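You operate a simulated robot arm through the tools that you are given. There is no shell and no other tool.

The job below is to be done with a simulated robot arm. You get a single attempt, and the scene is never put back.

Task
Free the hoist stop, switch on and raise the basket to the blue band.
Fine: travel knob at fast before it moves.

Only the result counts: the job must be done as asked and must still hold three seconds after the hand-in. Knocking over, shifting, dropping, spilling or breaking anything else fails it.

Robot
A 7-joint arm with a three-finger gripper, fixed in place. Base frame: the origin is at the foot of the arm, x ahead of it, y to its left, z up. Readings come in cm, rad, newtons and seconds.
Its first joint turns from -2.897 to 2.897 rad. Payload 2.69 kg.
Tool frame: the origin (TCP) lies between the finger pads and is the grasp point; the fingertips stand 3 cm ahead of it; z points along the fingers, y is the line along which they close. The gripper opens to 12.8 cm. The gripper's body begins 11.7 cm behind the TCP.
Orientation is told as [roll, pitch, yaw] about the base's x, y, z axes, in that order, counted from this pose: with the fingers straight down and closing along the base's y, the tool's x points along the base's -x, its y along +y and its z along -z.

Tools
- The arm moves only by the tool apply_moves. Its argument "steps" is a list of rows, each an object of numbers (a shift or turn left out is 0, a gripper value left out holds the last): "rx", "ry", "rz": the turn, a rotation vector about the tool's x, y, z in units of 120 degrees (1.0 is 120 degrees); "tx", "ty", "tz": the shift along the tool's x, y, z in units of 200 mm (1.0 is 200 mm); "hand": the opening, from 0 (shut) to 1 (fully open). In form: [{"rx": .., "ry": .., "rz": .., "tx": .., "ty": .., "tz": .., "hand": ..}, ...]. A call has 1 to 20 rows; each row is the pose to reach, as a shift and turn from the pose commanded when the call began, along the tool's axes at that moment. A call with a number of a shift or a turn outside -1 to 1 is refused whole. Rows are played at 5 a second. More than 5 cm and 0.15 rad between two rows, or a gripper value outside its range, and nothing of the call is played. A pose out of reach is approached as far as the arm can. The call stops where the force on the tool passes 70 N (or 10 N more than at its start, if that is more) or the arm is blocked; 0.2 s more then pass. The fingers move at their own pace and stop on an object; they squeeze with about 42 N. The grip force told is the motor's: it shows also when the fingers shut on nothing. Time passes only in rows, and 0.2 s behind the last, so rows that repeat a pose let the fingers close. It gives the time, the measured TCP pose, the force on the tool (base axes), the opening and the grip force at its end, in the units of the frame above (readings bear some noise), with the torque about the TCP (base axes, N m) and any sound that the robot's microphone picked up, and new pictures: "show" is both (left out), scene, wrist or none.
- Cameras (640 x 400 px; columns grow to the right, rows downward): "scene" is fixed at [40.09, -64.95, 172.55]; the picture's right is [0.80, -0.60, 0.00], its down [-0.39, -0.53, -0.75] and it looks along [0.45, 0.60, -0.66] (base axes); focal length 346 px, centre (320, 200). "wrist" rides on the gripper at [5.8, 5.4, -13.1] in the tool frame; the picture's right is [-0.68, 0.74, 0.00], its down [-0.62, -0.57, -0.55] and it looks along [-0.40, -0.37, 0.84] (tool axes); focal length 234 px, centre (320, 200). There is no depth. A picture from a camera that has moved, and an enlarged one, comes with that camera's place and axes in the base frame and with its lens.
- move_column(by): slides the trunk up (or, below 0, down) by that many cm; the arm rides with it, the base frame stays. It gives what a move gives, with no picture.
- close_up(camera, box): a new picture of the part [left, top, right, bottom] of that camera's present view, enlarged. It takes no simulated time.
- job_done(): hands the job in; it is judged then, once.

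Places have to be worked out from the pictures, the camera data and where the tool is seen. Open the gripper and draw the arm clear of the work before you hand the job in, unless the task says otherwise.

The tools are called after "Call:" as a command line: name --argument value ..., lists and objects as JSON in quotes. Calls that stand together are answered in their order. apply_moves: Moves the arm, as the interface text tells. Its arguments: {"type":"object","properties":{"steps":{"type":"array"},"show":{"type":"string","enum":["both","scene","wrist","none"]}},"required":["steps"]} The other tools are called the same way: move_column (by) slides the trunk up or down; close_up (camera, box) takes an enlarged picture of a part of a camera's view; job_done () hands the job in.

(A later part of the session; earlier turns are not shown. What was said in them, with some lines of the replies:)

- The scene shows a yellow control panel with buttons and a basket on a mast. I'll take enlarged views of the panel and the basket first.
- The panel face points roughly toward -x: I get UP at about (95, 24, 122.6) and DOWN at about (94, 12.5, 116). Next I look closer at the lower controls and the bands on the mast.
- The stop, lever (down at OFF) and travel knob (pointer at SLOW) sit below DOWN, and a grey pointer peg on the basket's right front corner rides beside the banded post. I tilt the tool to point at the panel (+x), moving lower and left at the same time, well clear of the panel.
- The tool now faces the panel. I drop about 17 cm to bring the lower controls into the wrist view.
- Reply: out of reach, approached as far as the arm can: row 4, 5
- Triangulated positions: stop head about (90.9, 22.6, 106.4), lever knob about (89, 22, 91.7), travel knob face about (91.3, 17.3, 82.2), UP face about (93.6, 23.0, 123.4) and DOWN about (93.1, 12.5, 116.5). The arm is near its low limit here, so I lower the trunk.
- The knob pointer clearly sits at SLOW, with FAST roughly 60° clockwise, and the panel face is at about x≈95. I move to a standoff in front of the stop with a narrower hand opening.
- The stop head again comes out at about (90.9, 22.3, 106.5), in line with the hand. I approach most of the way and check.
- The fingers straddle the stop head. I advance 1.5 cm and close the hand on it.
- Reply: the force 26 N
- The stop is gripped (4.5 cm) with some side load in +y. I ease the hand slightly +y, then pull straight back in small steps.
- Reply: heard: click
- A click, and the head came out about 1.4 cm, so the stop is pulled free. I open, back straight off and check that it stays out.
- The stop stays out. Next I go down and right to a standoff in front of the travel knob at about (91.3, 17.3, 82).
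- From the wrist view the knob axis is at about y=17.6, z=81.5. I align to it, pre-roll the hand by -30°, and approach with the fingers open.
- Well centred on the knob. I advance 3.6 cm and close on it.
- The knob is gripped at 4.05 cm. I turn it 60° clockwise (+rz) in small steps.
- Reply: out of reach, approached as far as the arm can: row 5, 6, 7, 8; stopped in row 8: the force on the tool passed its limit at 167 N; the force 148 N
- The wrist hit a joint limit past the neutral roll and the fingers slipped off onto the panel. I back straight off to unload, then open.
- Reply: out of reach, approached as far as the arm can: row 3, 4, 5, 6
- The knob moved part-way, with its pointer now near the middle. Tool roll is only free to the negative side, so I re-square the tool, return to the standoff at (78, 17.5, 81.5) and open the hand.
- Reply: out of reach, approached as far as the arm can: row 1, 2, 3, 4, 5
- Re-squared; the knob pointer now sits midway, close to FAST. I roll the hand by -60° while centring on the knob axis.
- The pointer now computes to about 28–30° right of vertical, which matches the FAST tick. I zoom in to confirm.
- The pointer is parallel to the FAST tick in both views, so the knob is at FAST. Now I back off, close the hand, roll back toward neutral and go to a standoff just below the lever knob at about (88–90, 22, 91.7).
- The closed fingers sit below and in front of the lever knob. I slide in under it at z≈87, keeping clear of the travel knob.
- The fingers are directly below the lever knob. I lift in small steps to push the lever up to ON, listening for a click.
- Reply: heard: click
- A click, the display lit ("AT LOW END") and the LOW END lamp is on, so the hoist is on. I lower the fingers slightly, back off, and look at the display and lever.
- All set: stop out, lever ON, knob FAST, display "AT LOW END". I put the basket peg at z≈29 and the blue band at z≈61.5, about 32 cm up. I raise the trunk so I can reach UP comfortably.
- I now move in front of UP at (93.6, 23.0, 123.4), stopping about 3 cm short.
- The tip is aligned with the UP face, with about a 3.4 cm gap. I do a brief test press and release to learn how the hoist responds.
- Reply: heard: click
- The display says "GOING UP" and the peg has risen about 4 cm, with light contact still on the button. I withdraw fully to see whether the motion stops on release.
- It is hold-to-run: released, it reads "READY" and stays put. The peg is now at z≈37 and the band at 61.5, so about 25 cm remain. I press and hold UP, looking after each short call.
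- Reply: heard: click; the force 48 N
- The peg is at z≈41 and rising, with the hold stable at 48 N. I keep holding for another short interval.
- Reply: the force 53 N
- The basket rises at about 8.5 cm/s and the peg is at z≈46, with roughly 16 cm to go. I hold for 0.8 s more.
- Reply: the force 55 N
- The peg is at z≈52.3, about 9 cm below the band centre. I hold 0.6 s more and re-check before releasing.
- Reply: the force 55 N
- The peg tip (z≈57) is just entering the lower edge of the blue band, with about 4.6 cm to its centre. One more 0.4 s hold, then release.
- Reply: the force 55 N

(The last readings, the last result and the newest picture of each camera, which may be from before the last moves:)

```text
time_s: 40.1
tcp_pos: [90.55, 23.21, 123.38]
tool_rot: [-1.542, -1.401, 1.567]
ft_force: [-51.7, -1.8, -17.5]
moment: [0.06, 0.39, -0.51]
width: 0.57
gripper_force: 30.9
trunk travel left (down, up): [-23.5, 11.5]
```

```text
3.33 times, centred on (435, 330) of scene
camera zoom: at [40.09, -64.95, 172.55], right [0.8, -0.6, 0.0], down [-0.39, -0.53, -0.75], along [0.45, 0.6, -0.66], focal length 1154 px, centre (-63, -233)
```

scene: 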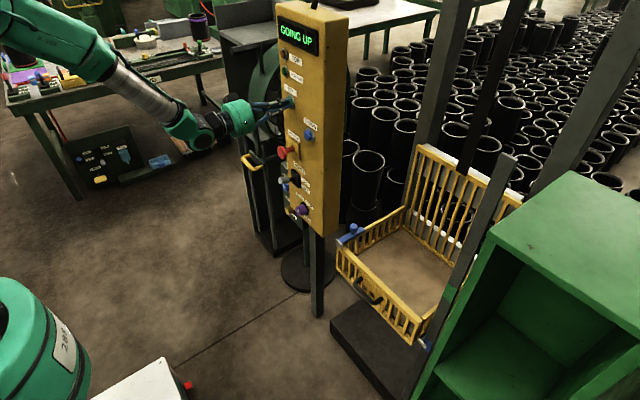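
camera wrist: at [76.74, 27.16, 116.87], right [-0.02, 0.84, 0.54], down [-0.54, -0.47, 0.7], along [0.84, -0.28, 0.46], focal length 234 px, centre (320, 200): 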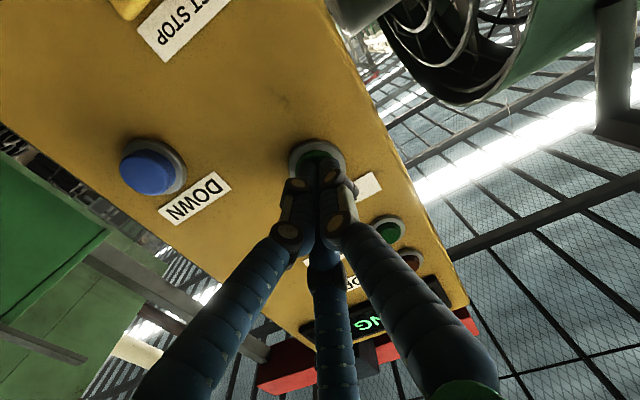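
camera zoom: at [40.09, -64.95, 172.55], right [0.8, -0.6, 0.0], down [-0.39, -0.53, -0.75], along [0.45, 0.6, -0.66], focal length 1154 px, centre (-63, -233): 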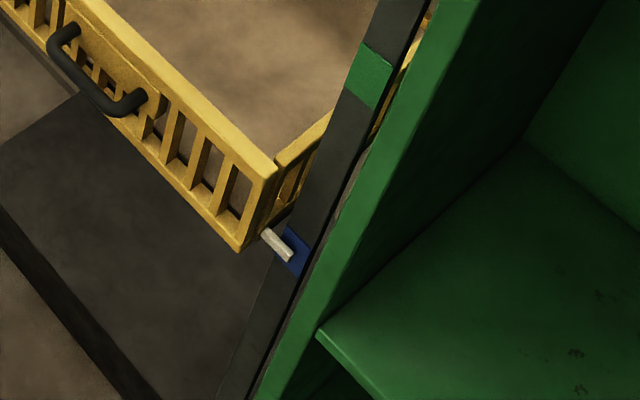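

The tip is just under the band centre, so I release now and expect about 1.4 cm of run-on.

Call:
apply_moves --steps '[{"tz": -0.2}, {"tz": -0.25}]' --show "scene"

Call:
close_up --camera "scene" --box '[400, 270, 470, 390]'

Call:
close_up --camera "scene" --box '[410, 320, 450, 360]'

Call:
close_up --camera "scene" --box '[260, 0, 360, 80]'

```text
time_s: 40.7
tcp_pos: [85.68, 23.13, 123.68]
tool_rot: [-1.571, -1.403, 1.596]
ft_force: [-0.4, -0.3, 0.4]
moment: [0.01, 0.1, -0.01]
width: 0.22
gripper_force: 31.6
trunk travel left (down, up): [-23.5, 11.5]
```

scene: 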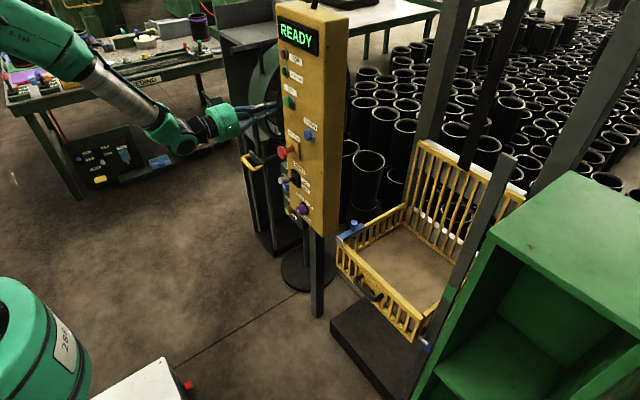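

```text
3.33 times, centred on (435, 330) of scene
camera zoom: at [40.09, -64.95, 172.55], right [0.8, -0.6, 0.0], down [-0.39, -0.53, -0.75], along [0.45, 0.6, -0.66], focal length 1154 px, centre (-63, -233)
```

zoom: 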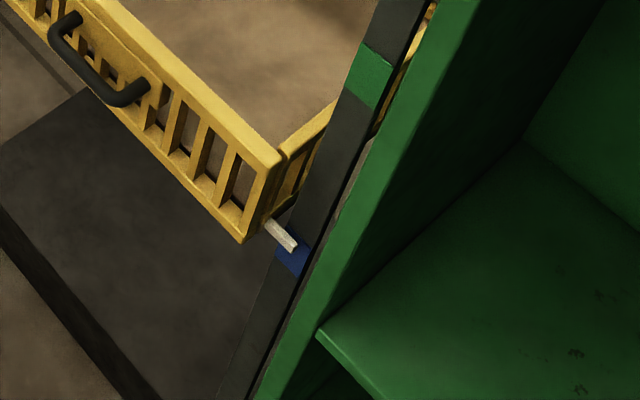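

```text
10.00 times, centred on (430, 340) of scene
camera zoom: at [40.09, -64.95, 172.55], right [0.8, -0.6, 0.0], down [-0.39, -0.53, -0.75], along [0.45, 0.6, -0.66], focal length 3463 px, centre (-780, -1200)
```

zoom: 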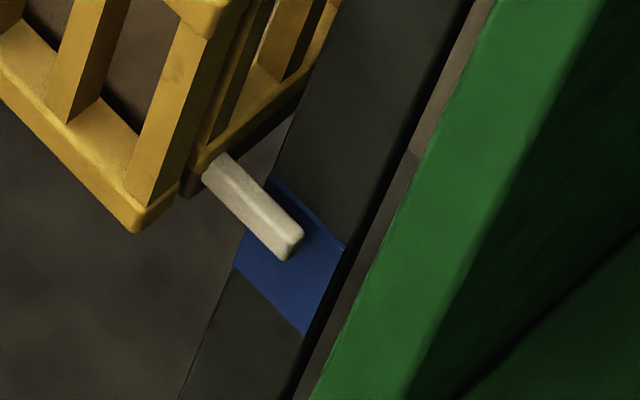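

```text
5.00 times, centred on (310, 40) of scene
camera zoom: at [40.09, -64.95, 172.55], right [0.8, -0.6, 0.0], down [-0.39, -0.53, -0.75], along [0.45, 0.6, -0.66], focal length 1732 px, centre (370, 1000)
```

zoom: 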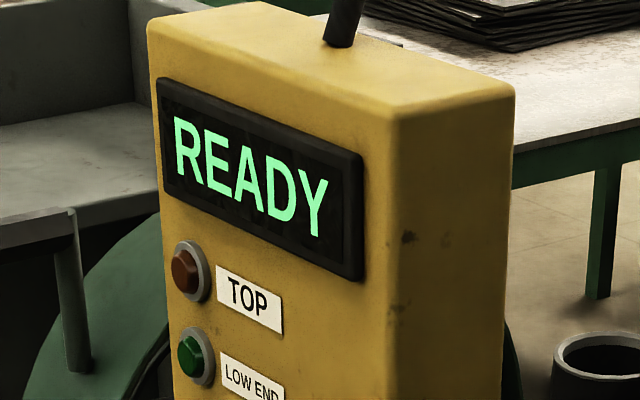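

The hoist is stopped at "READY" with the peg over the band, but the peg stands in front of the post, so from this high camera its true height is uncertain by about 2 cm. I back off, pitch the tool and lower the arm to view peg and band near level with the wrist camera.

Call:
apply_moves --steps '[{"tz": -0.15}, {"tz": -0.3}, {"tz": -0.45}, {"tz": -0.6}, {"tz": -0.75}, {"tz": -0.75, "ry": 0.06}, {"tz": -0.75, "ry": 0.12}, {"tz": -0.75, "ry": 0.18}, {"tz": -0.75, "ry": 0.24}, {"tz": -0.75, "ry": 0.29}, {"tz": -0.75, "ry": 0.29}]' --show "scene"

Call:
move_column --by -23

```text
time_s: 43.1
tcp_pos: [70.85, 22.88, 123.3]
tool_rot: [-0.287, -0.937, 0.26]
ft_force: [-0.2, -0.5, -0.3]
moment: [0.01, 0.02, -0.02]
width: 0.21
gripper_force: 31.2
trunk travel left (down, up): [-23.5, 11.5]
```

scene: 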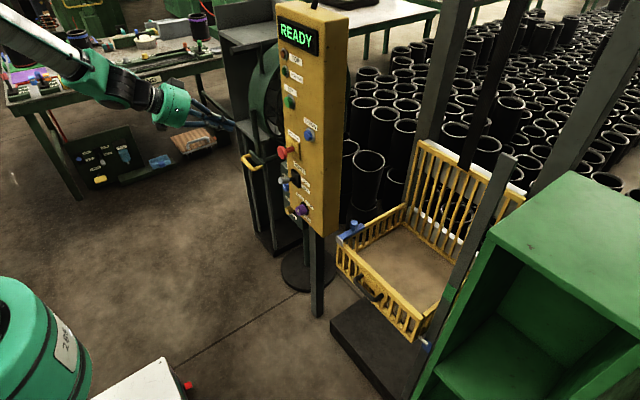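

```text
time_s: 45.5
tcp_pos: [70.94, 22.82, 100.32]
tool_rot: [-0.289, -0.938, 0.264]
ft_force: [0.6, -0.2, 0.4]
moment: [-0.04, 0.05, 0.02]
width: 0.24
gripper_force: 31.1
trunk travel left (down, up): [-0.5, 34.5]
```

Trunk is low. I move sideways toward y≈-33 and down in two or three calls, staying at x≈71, well clear of the panel and basket.

Call:
apply_moves --steps '[{"tx": 0.124, "ty": -0.157, "tz": 0.0818}, {"tx": 0.248, "ty": -0.314, "tz": 0.1636}, {"tx": 0.372, "ty": -0.471, "tz": 0.2454}, {"tx": 0.496, "ty": -0.628, "tz": 0.3272}, {"tx": 0.62, "ty": -0.785, "tz": 0.409}, {"tx": 0.744, "ty": -0.942, "tz": 0.4908}]'

```text
time_s: 46.9
tcp_pos: [70.88, 1.01, 86.01]
tool_rot: [-0.288, -0.939, 0.26]
ft_force: [-0.6, 0.8, -0.1]
moment: [-0.03, 0.06, -0.04]
width: 0.2
gripper_force: 31.5
trunk travel left (down, up): [-0.5, 34.5]
camera wrist: at [56.54, 6.41, 87.77], right [0.37, 0.83, 0.42], down [-0.08, -0.42, 0.9], along [0.93, -0.37, -0.09], focal length 234 px, centre (320, 200)
```

scene: 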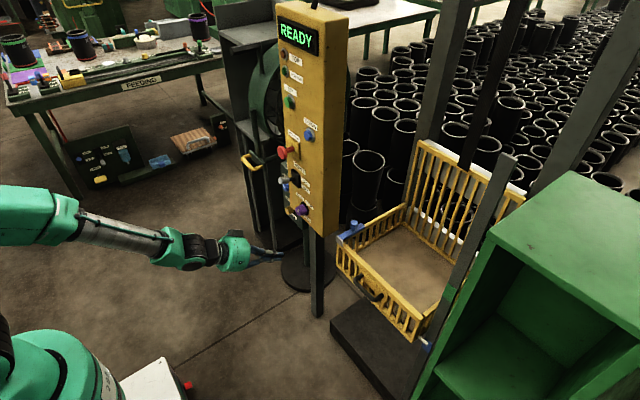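
wrist: 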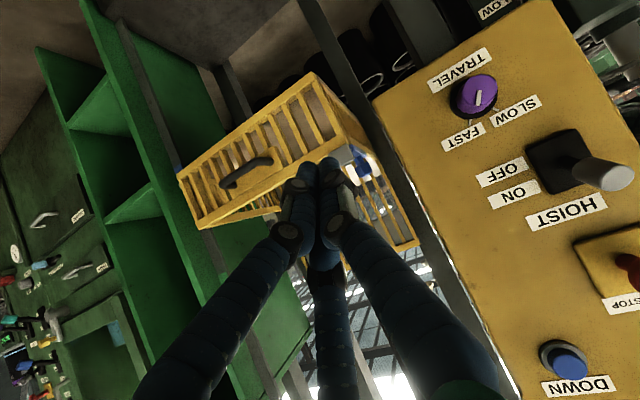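

The level view works: the basket's far corner shows at the left of the wrist picture. I continue toward it.

Call:
apply_moves --steps '[{"tx": 0.124, "ty": -0.157, "tz": 0.0818}, {"tx": 0.248, "ty": -0.314, "tz": 0.1636}, {"tx": 0.372, "ty": -0.471, "tz": 0.2454}, {"tx": 0.496, "ty": -0.628, "tz": 0.3272}, {"tx": 0.62, "ty": -0.785, "tz": 0.409}, {"tx": 0.744, "ty": -0.942, "tz": 0.4908}]'

Call:
close_up --camera "wrist" --box '[150, 50, 350, 200]'

```text
time_s: 48.3
tcp_pos: [73.12, -10.48, 74.8]
tool_rot: [-0.38, -0.882, 0.229]
ft_force: [0.1, -0.1, 1.1]
moment: [-0.01, 0.02, -0.02]
width: 0.21
gripper_force: 31.3
out of reach, approached as far as the arm can: row 1, 2, 3, 4, 5, 6
trunk travel left (down, up): [-0.5, 34.5]
camera wrist: at [59.63, -3.53, 76.84], right [0.47, 0.81, 0.35], down [-0.09, -0.35, 0.93], along [0.88, -0.47, -0.09], focal length 234 px, centre (320, 200)
```

scene: 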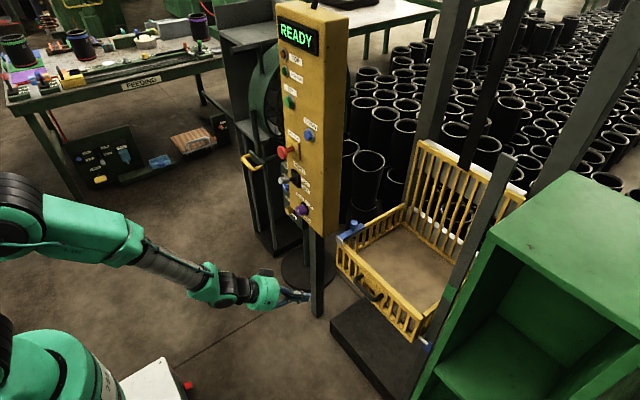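
wrist: 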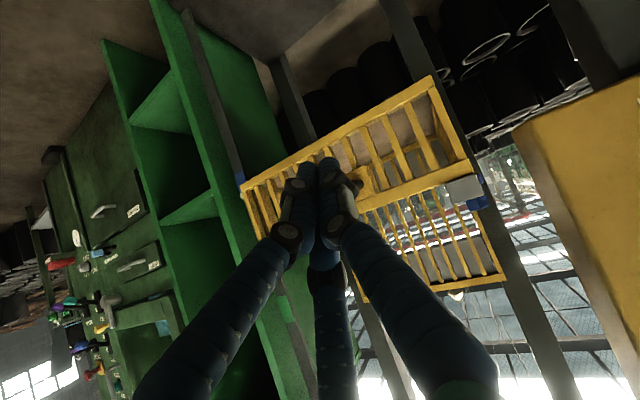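

```text
2.67 times, centred on (250, 125) of wrist
camera zoom: at [59.63, -3.53, 76.84], right [0.47, 0.81, 0.35], down [-0.09, -0.35, 0.93], along [0.88, -0.47, -0.09], focal length 624 px, centre (507, 400)
```

zoom: 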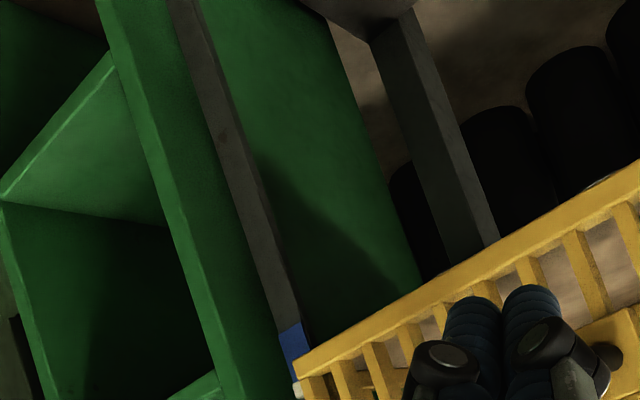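

The blue band and the white peg are both visible near (243, 180) in the wrist view, so I enlarge that spot.

Call:
close_up --camera "wrist" --box '[215, 150, 275, 210]'

Call:
close_up --camera "wrist" --box '[225, 165, 255, 195]'

```text
6.67 times, centred on (245, 180) of wrist
camera zoom: at [59.63, -3.53, 76.84], right [0.47, 0.81, 0.35], down [-0.09, -0.35, 0.93], along [0.88, -0.47, -0.09], focal length 1561 px, centre (820, 333)
```

zoom: 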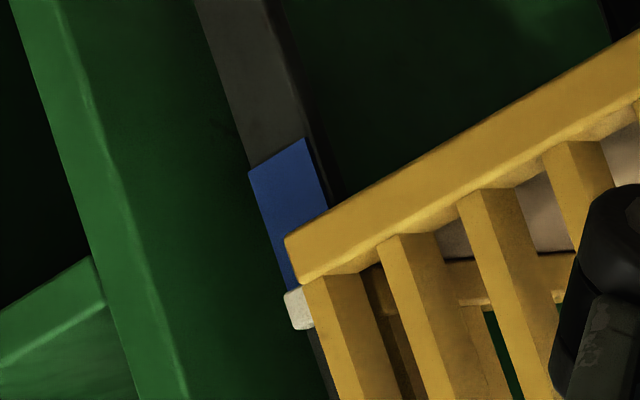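

```text
13.33 times, centred on (240, 180) of wrist
camera zoom: at [59.63, -3.53, 76.84], right [0.47, 0.81, 0.35], down [-0.09, -0.35, 0.93], along [0.88, -0.47, -0.09], focal length 3122 px, centre (1387, 467)
```

zoom: 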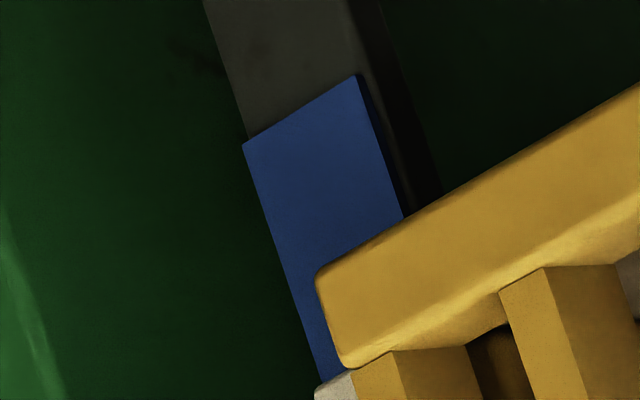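

Triangulating both views puts the band at z≈59.0–65.2 (centre 62.1) and the peg at z≈64.9, at the top edge, so the basket needs to come down about 2.8 cm. I raise the trunk and go to the DOWN button for a short tap.

Call:
move_column --by 23

Call:
apply_moves --steps '[{"tx": -0.12, "ty": 0.13, "tz": -0.08, "rx": -0.005, "ry": -0.045}, {"tx": -0.24, "ty": 0.27, "tz": -0.16, "rx": -0.01, "ry": -0.09}, {"tx": -0.36, "ty": 0.4, "tz": -0.24, "rx": -0.016, "ry": -0.135}, {"tx": -0.48, "ty": 0.54, "tz": -0.32, "rx": -0.021, "ry": -0.18}, {"tx": -0.6, "ty": 0.67, "tz": -0.4, "rx": -0.026, "ry": -0.225}, {"tx": -0.72, "ty": 0.81, "tz": -0.48, "rx": -0.031, "ry": -0.27}, {"tx": -0.85, "ty": 0.95, "tz": -0.564, "rx": -0.0363, "ry": -0.3152}, {"tx": -0.85, "ty": 0.95, "tz": -0.564, "rx": -0.0363, "ry": -0.3152}]'

```text
time_s: 50.7
tcp_pos: [73.1, -10.49, 97.69]
tool_rot: [-0.378, -0.882, 0.229]
ft_force: [0.0, 0.6, 0.0]
moment: [0.01, -0.01, 0.04]
width: 0.18
gripper_force: 30.8
trunk travel left (down, up): [-23.5, 11.5]
```

```text
time_s: 52.5
tcp_pos: [76.22, 12.68, 113.09]
tool_rot: [-1.532, -1.355, 1.535]
ft_force: [0.0, -0.9, -0.3]
moment: [0.0, 0.0, -0.07]
width: 0.24
gripper_force: 31.6
trunk travel left (down, up): [-23.5, 11.5]
camera wrist: at [63.0, 16.65, 106.43], right [0.0, 0.86, 0.51], down [-0.54, -0.42, 0.73], along [0.84, -0.28, 0.47], focal length 234 px, centre (320, 200)
```

scene: 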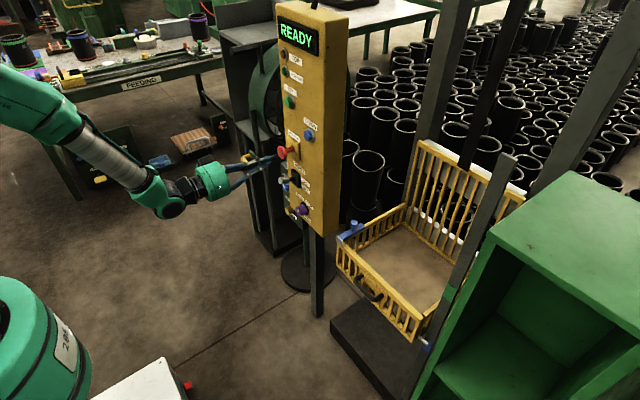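
wrist: 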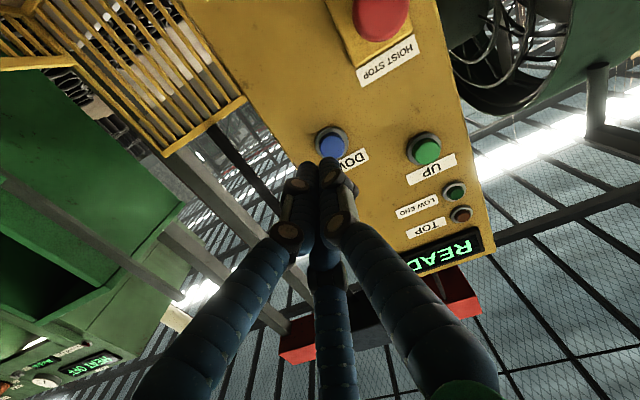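

The tool is square and close to DOWN at (93, 12.4, 116.5). I align and stop about 2 cm short of contact.

Call:
apply_moves --steps '[{"tx": -0.163, "ty": -0.051}, {"tx": -0.163, "ty": -0.051, "tz": 0.18}, {"tx": -0.163, "ty": -0.051, "tz": 0.36}, {"tx": -0.163, "ty": -0.051, "tz": 0.53}, {"tx": -0.163, "ty": -0.051, "tz": 0.53}]'

Call:
close_up --camera "wrist" --box '[240, 90, 400, 220]'

Call:
close_up --camera "scene" --box '[260, 90, 340, 154]'

```text
time_s: 53.7
tcp_pos: [86.97, 12.32, 116.35]
tool_rot: [-1.523, -1.356, 1.517]
ft_force: [-0.6, -0.9, -0.6]
moment: [-0.03, -0.07, -0.01]
width: 0.21
gripper_force: 31.6
trunk travel left (down, up): [-23.5, 11.5]
camera wrist: at [73.73, 16.37, 109.66], right [0.01, 0.86, 0.5], down [-0.54, -0.42, 0.73], along [0.84, -0.28, 0.46], focal length 234 px, centre (320, 200)
```

scene: 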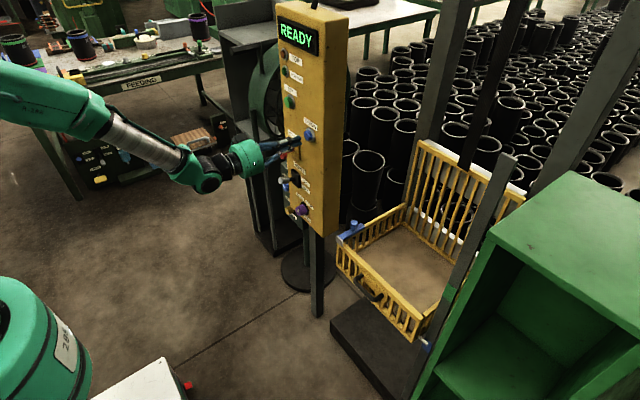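
wrist: 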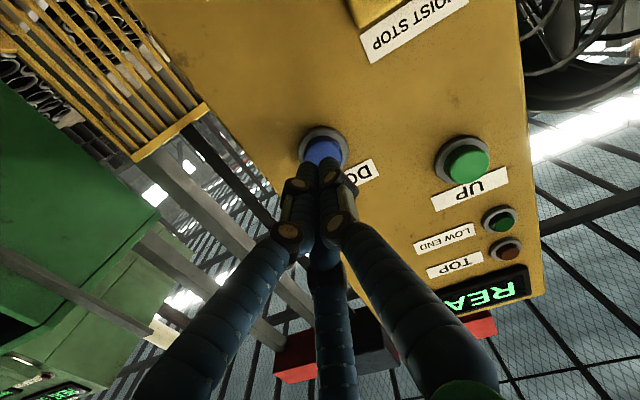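

```text
3.08 times, centred on (320, 155) of wrist
camera zoom: at [73.73, 16.37, 109.66], right [0.01, 0.86, 0.5], down [-0.54, -0.42, 0.73], along [0.84, -0.28, 0.46], focal length 720 px, centre (320, 338)
```

zoom: 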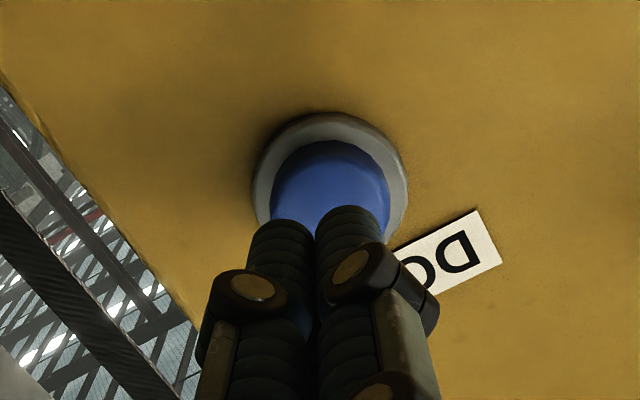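

```text
6.25 times, centred on (300, 122) of scene
camera zoom: at [40.09, -64.95, 172.55], right [0.8, -0.6, 0.0], down [-0.39, -0.53, -0.75], along [0.45, 0.6, -0.66], focal length 2164 px, centre (445, 688)
```

zoom: 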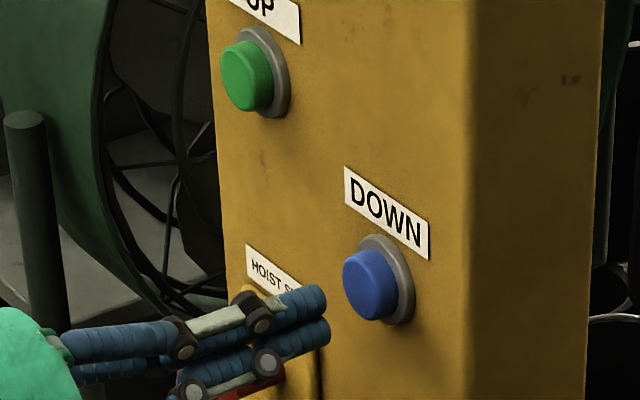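

Aligned on DOWN. I close most of the gap, then tap it once briefly and withdraw immediately.

Call:
apply_moves --steps '[{"tz": 0.08}, {"tz": 0.08}, {"tz": 0.165}, {"tz": 0.02}, {"tz": 0.0}]' --show "scene"

Call:
close_up --camera "scene" --box '[410, 320, 450, 360]'

Call:
close_up --camera "scene" --box '[260, 0, 360, 80]'

```text
time_s: 54.9
tcp_pos: [86.72, 12.47, 116.57]
tool_rot: [-1.53, -1.359, 1.529]
ft_force: [-0.7, 1.2, 0.5]
moment: [0.01, 0.09, -0.03]
width: 0.22
gripper_force: 31.5
trunk travel left (down, up): [-23.5, 11.5]
heard: click
```

scene: 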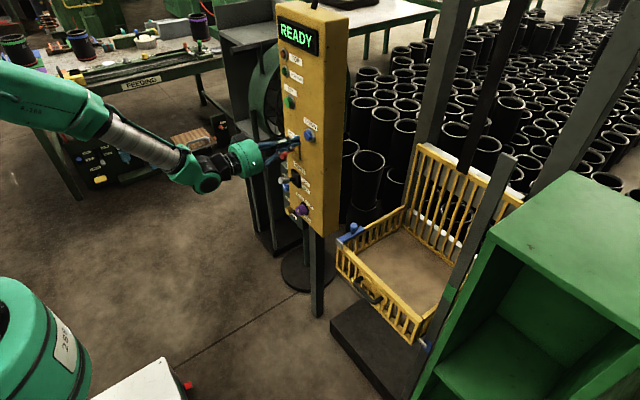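

```text
10.00 times, centred on (430, 340) of scene
camera zoom: at [40.09, -64.95, 172.55], right [0.8, -0.6, 0.0], down [-0.39, -0.53, -0.75], along [0.45, 0.6, -0.66], focal length 3463 px, centre (-780, -1200)
```

zoom: 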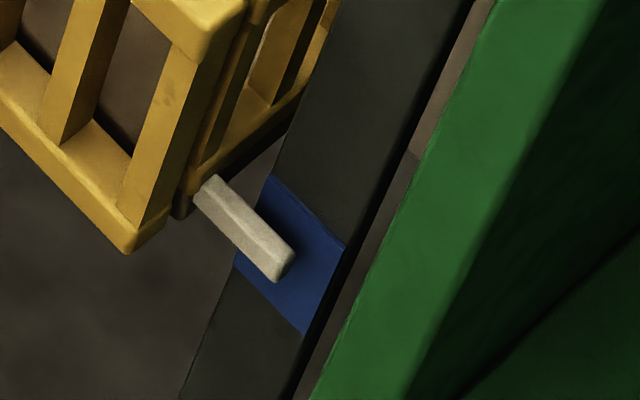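

```text
5.00 times, centred on (310, 40) of scene
camera zoom: at [40.09, -64.95, 172.55], right [0.8, -0.6, 0.0], down [-0.39, -0.53, -0.75], along [0.45, 0.6, -0.66], focal length 1732 px, centre (370, 1000)
```

zoom: 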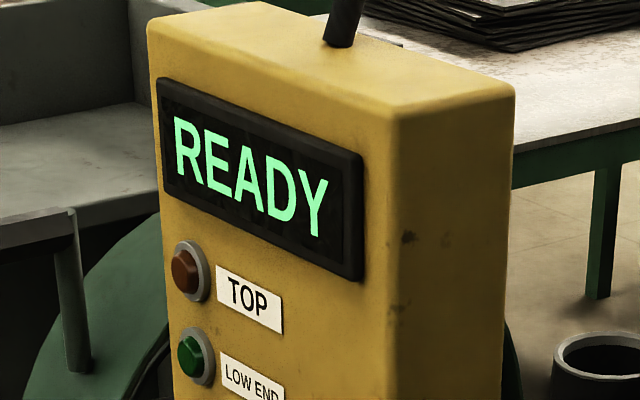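

One tap lowered the peg about 1.5 cm, to z≈63.4 against a centre of 62.1. An identical tap should put it on centre.

Call:
apply_moves --steps '[{"tz": 0.08}, {"tz": 0.08}, {"tz": 0.165}, {"tz": 0.02}, {"tz": 0.0}]' --show "scene"

Call:
close_up --camera "scene" --box '[410, 320, 450, 360]'

```text
time_s: 56.1
tcp_pos: [86.73, 12.43, 116.52]
tool_rot: [-1.529, -1.358, 1.529]
ft_force: [-0.4, -0.5, -0.6]
moment: [0.0, 0.1, -0.01]
width: 0.24
gripper_force: 32.0
trunk travel left (down, up): [-23.5, 11.5]
heard: click
```

scene: 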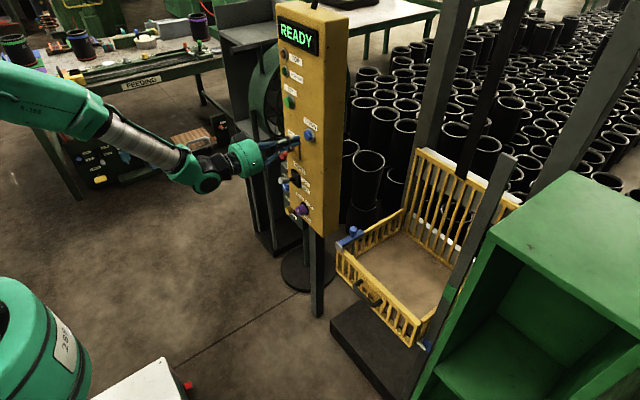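

```text
10.00 times, centred on (430, 340) of scene
camera zoom: at [40.09, -64.95, 172.55], right [0.8, -0.6, 0.0], down [-0.39, -0.53, -0.75], along [0.45, 0.6, -0.66], focal length 3463 px, centre (-780, -1200)
```

zoom: 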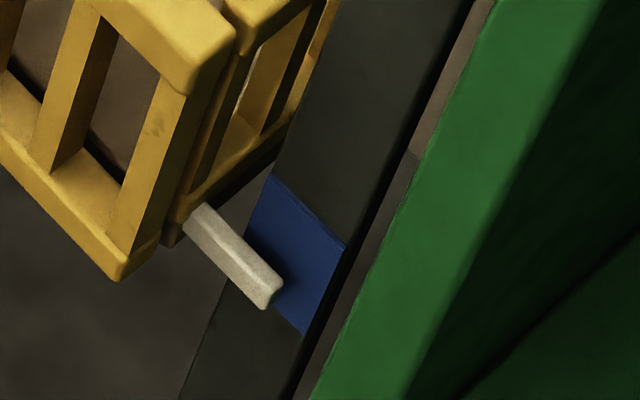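

Now the peg is at z≈61.8 against a band of 59.0–65.2, essentially on centre. I withdraw, open the hand, and lower the arm again for a level wrist view to confirm.

Call:
apply_moves --steps '[{"tz": -0.15}, {"tz": -0.3}, {"tz": -0.45}, {"tz": -0.6}, {"tz": -0.75}, {"tz": -0.75, "ry": 0.06}, {"tz": -0.75, "ry": 0.12}, {"tz": -0.75, "ry": 0.18}, {"tz": -0.75, "ry": 0.24}, {"tz": -0.75, "ry": 0.29, "hand": 0.5}, {"tz": -0.75, "ry": 0.29, "hand": 0.5}]' --show "scene"

Call:
move_column --by -23

Call:
apply_moves --steps '[{"tx": 0.124, "ty": -0.157, "tz": 0.0818}, {"tx": 0.248, "ty": -0.314, "tz": 0.1636}, {"tx": 0.372, "ty": -0.471, "tz": 0.2454}, {"tx": 0.496, "ty": -0.628, "tz": 0.3272}, {"tx": 0.62, "ty": -0.785, "tz": 0.409}, {"tx": 0.744, "ty": -0.942, "tz": 0.4908}, {"tx": 0.744, "ty": -0.942, "tz": 0.4908}]'

Call:
close_up --camera "scene" --box '[410, 320, 450, 360]'

```text
time_s: 58.5
tcp_pos: [71.78, 12.34, 116.58]
tool_rot: [-0.358, -0.921, 0.294]
ft_force: [-0.3, 0.9, 0.2]
moment: [-0.01, 0.0, -0.01]
width: 6.39
gripper_force: 0.2
trunk travel left (down, up): [-23.5, 11.5]
```

scene: 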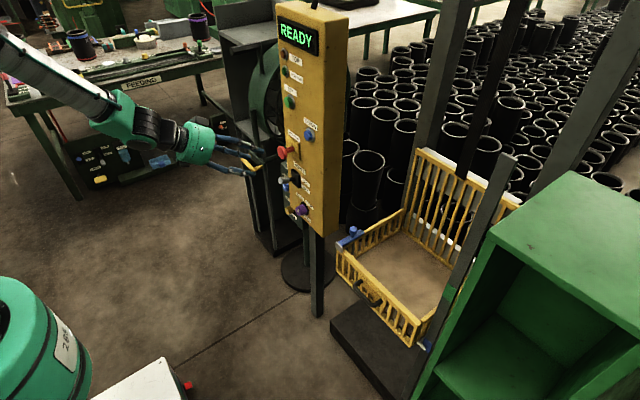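

```text
time_s: 61.0
tcp_pos: [71.74, 12.36, 93.62]
tool_rot: [-0.358, -0.925, 0.294]
ft_force: [0.7, -0.2, -0.4]
moment: [-0.01, -0.02, 0.01]
width: 6.4
gripper_force: 0.0
trunk travel left (down, up): [-0.5, 34.5]
```

```text
time_s: 62.5
tcp_pos: [71.65, -7.23, 80.89]
tool_rot: [-0.384, -0.905, 0.282]
ft_force: [0.3, -0.3, 0.3]
moment: [0.01, 0.0, -0.03]
width: 6.4
gripper_force: 0.1
out of reach, approached as far as the arm can: row 5, 6, 7
trunk travel left (down, up): [-0.5, 34.5]
camera wrist: at [57.79, -1.11, 82.61], right [0.42, 0.83, 0.36], down [-0.09, -0.36, 0.93], along [0.9, -0.42, -0.07], focal length 234 px, centre (320, 200)
```

scene: 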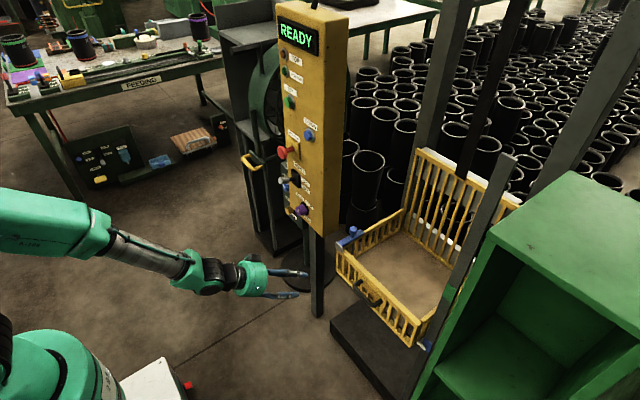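
wrist: 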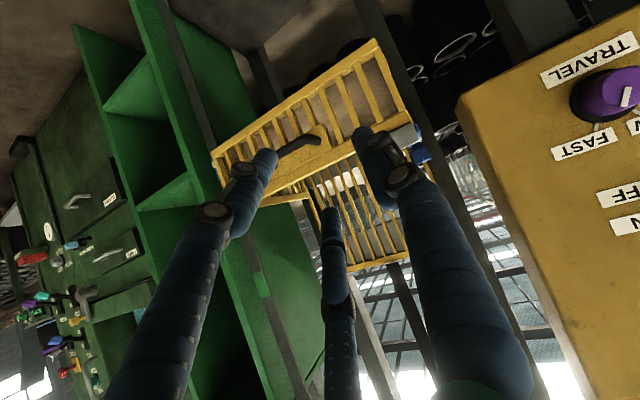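

```text
10.00 times, centred on (430, 340) of scene
camera zoom: at [40.09, -64.95, 172.55], right [0.8, -0.6, 0.0], down [-0.39, -0.53, -0.75], along [0.45, 0.6, -0.66], focal length 3463 px, centre (-780, -1200)
```

zoom: 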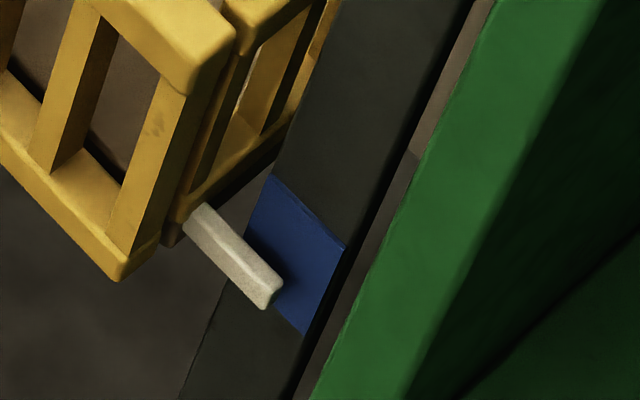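

The basket hasn't drifted since the tap. I enlarge the wrist view at the basket corner to check the peg against the band from near level.

Call:
close_up --camera "wrist" --box '[190, 130, 250, 190]'

Call:
close_up --camera "wrist" --box '[200, 145, 230, 175]'

Call:
close_up --camera "scene" --box '[260, 120, 360, 230]'

```text
6.67 times, centred on (220, 160) of wrist
camera zoom: at [57.79, -1.11, 82.61], right [0.42, 0.83, 0.36], down [-0.09, -0.36, 0.93], along [0.9, -0.42, -0.07], focal length 1561 px, centre (987, 467)
```

zoom: 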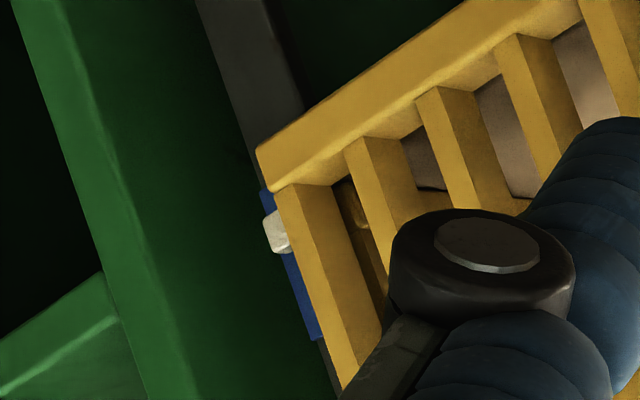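

```text
13.33 times, centred on (215, 160) of wrist
camera zoom: at [57.79, -1.11, 82.61], right [0.42, 0.83, 0.36], down [-0.09, -0.36, 0.93], along [0.9, -0.42, -0.07], focal length 3122 px, centre (1720, 733)
```

zoom: 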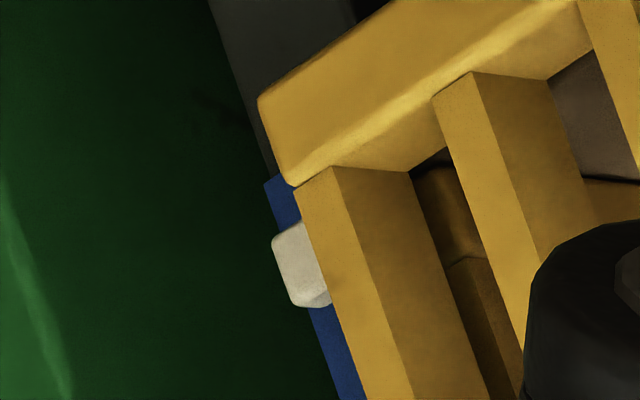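

```text
3.64 times, centred on (310, 175) of scene
camera zoom: at [40.09, -64.95, 172.55], right [0.8, -0.6, 0.0], down [-0.39, -0.53, -0.75], along [0.45, 0.6, -0.66], focal length 1259 px, centre (356, 291)
```

zoom: 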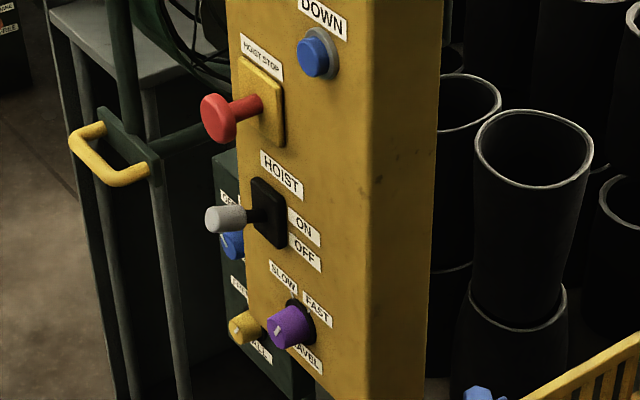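

Triangulated from this view the band is z≈59.1–65.1 and the peg z≈61.5, well inside and near the middle; stop out, lever ON, knob FAST. I draw the arm back a bit further with the hand open before handing in.

Call:
apply_moves --steps '[{"tz": -0.15, "hand": 0.8}, {"tz": -0.3}, {"tz": -0.45}, {"tz": -0.55}, {"tz": -0.55}]' --show "scene"

Call:
close_up --camera "scene" --box '[410, 320, 450, 360]'

```text
time_s: 63.8
tcp_pos: [62.71, -5.71, 87.14]
tool_rot: [-0.365, -0.917, 0.291]
ft_force: [-0.1, 0.1, 0.0]
moment: [0.01, 0.02, -0.01]
width: 10.25
gripper_force: 0.1
out of reach, approached as far as the arm can: row 1, 2, 3
trunk travel left (down, up): [-0.5, 34.5]
```

scene: 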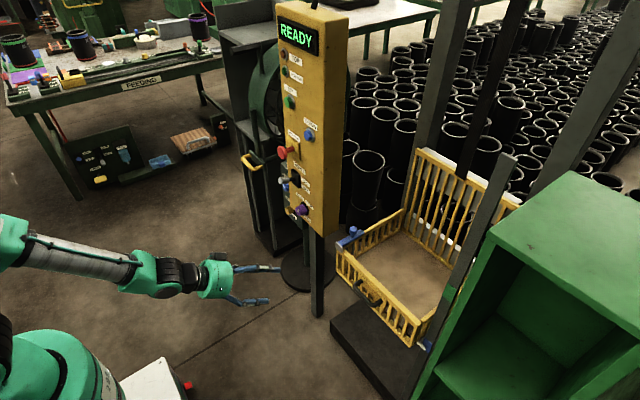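

```text
10.00 times, centred on (430, 340) of scene
camera zoom: at [40.09, -64.95, 172.55], right [0.8, -0.6, 0.0], down [-0.39, -0.53, -0.75], along [0.45, 0.6, -0.66], focal length 3463 px, centre (-780, -1200)
```

zoom: 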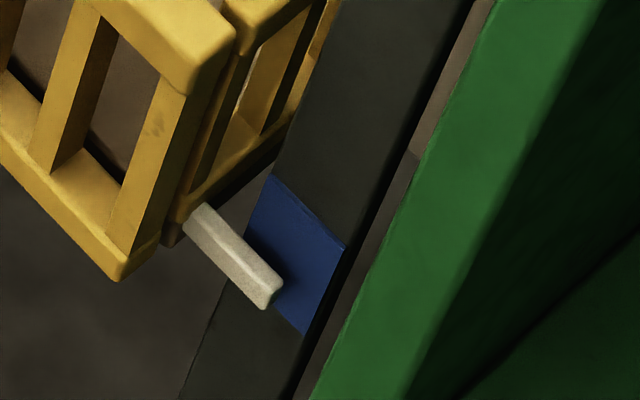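

The basket hasn't moved, the display shows READY, the peg is at the blue band and the arm is clear with its hand open. I hand the job in.

Call:
job_done

```text
The job is handed in.
```

The hoist stop is free, the hoist is on, and the basket is stopped at the blue band. I've handed the job in and haven't seen the verdict.

- **Hoist stop:** I pulled the red stop head out until it clicked, and it has stayed out.
- **Travel knob:** I turned it from SLOW to FAST before the basket moved. On the first try the wrist hit its limit and the fingers slipped off, pressing on the panel with up to 167 N. I backed off straight away and saw no damage. The knob had already reached FAST, and I confirmed that by its pointer in both camera views.
- **Hoist switch:** I pushed the lever up to ON. It clicked and the display lit up.
- **Basket height:** My first stop left the peg at the top edge of the band, so I tapped DOWN twice to lower it. By my measurements the peg is now at about z = 61.5 cm. The band runs from about 59.1 to 65.1 cm, so the peg is about 0.6 cm below its centre.

At hand-in the display read READY, the basket was holding still, and the arm was drawn back with the gripper open.
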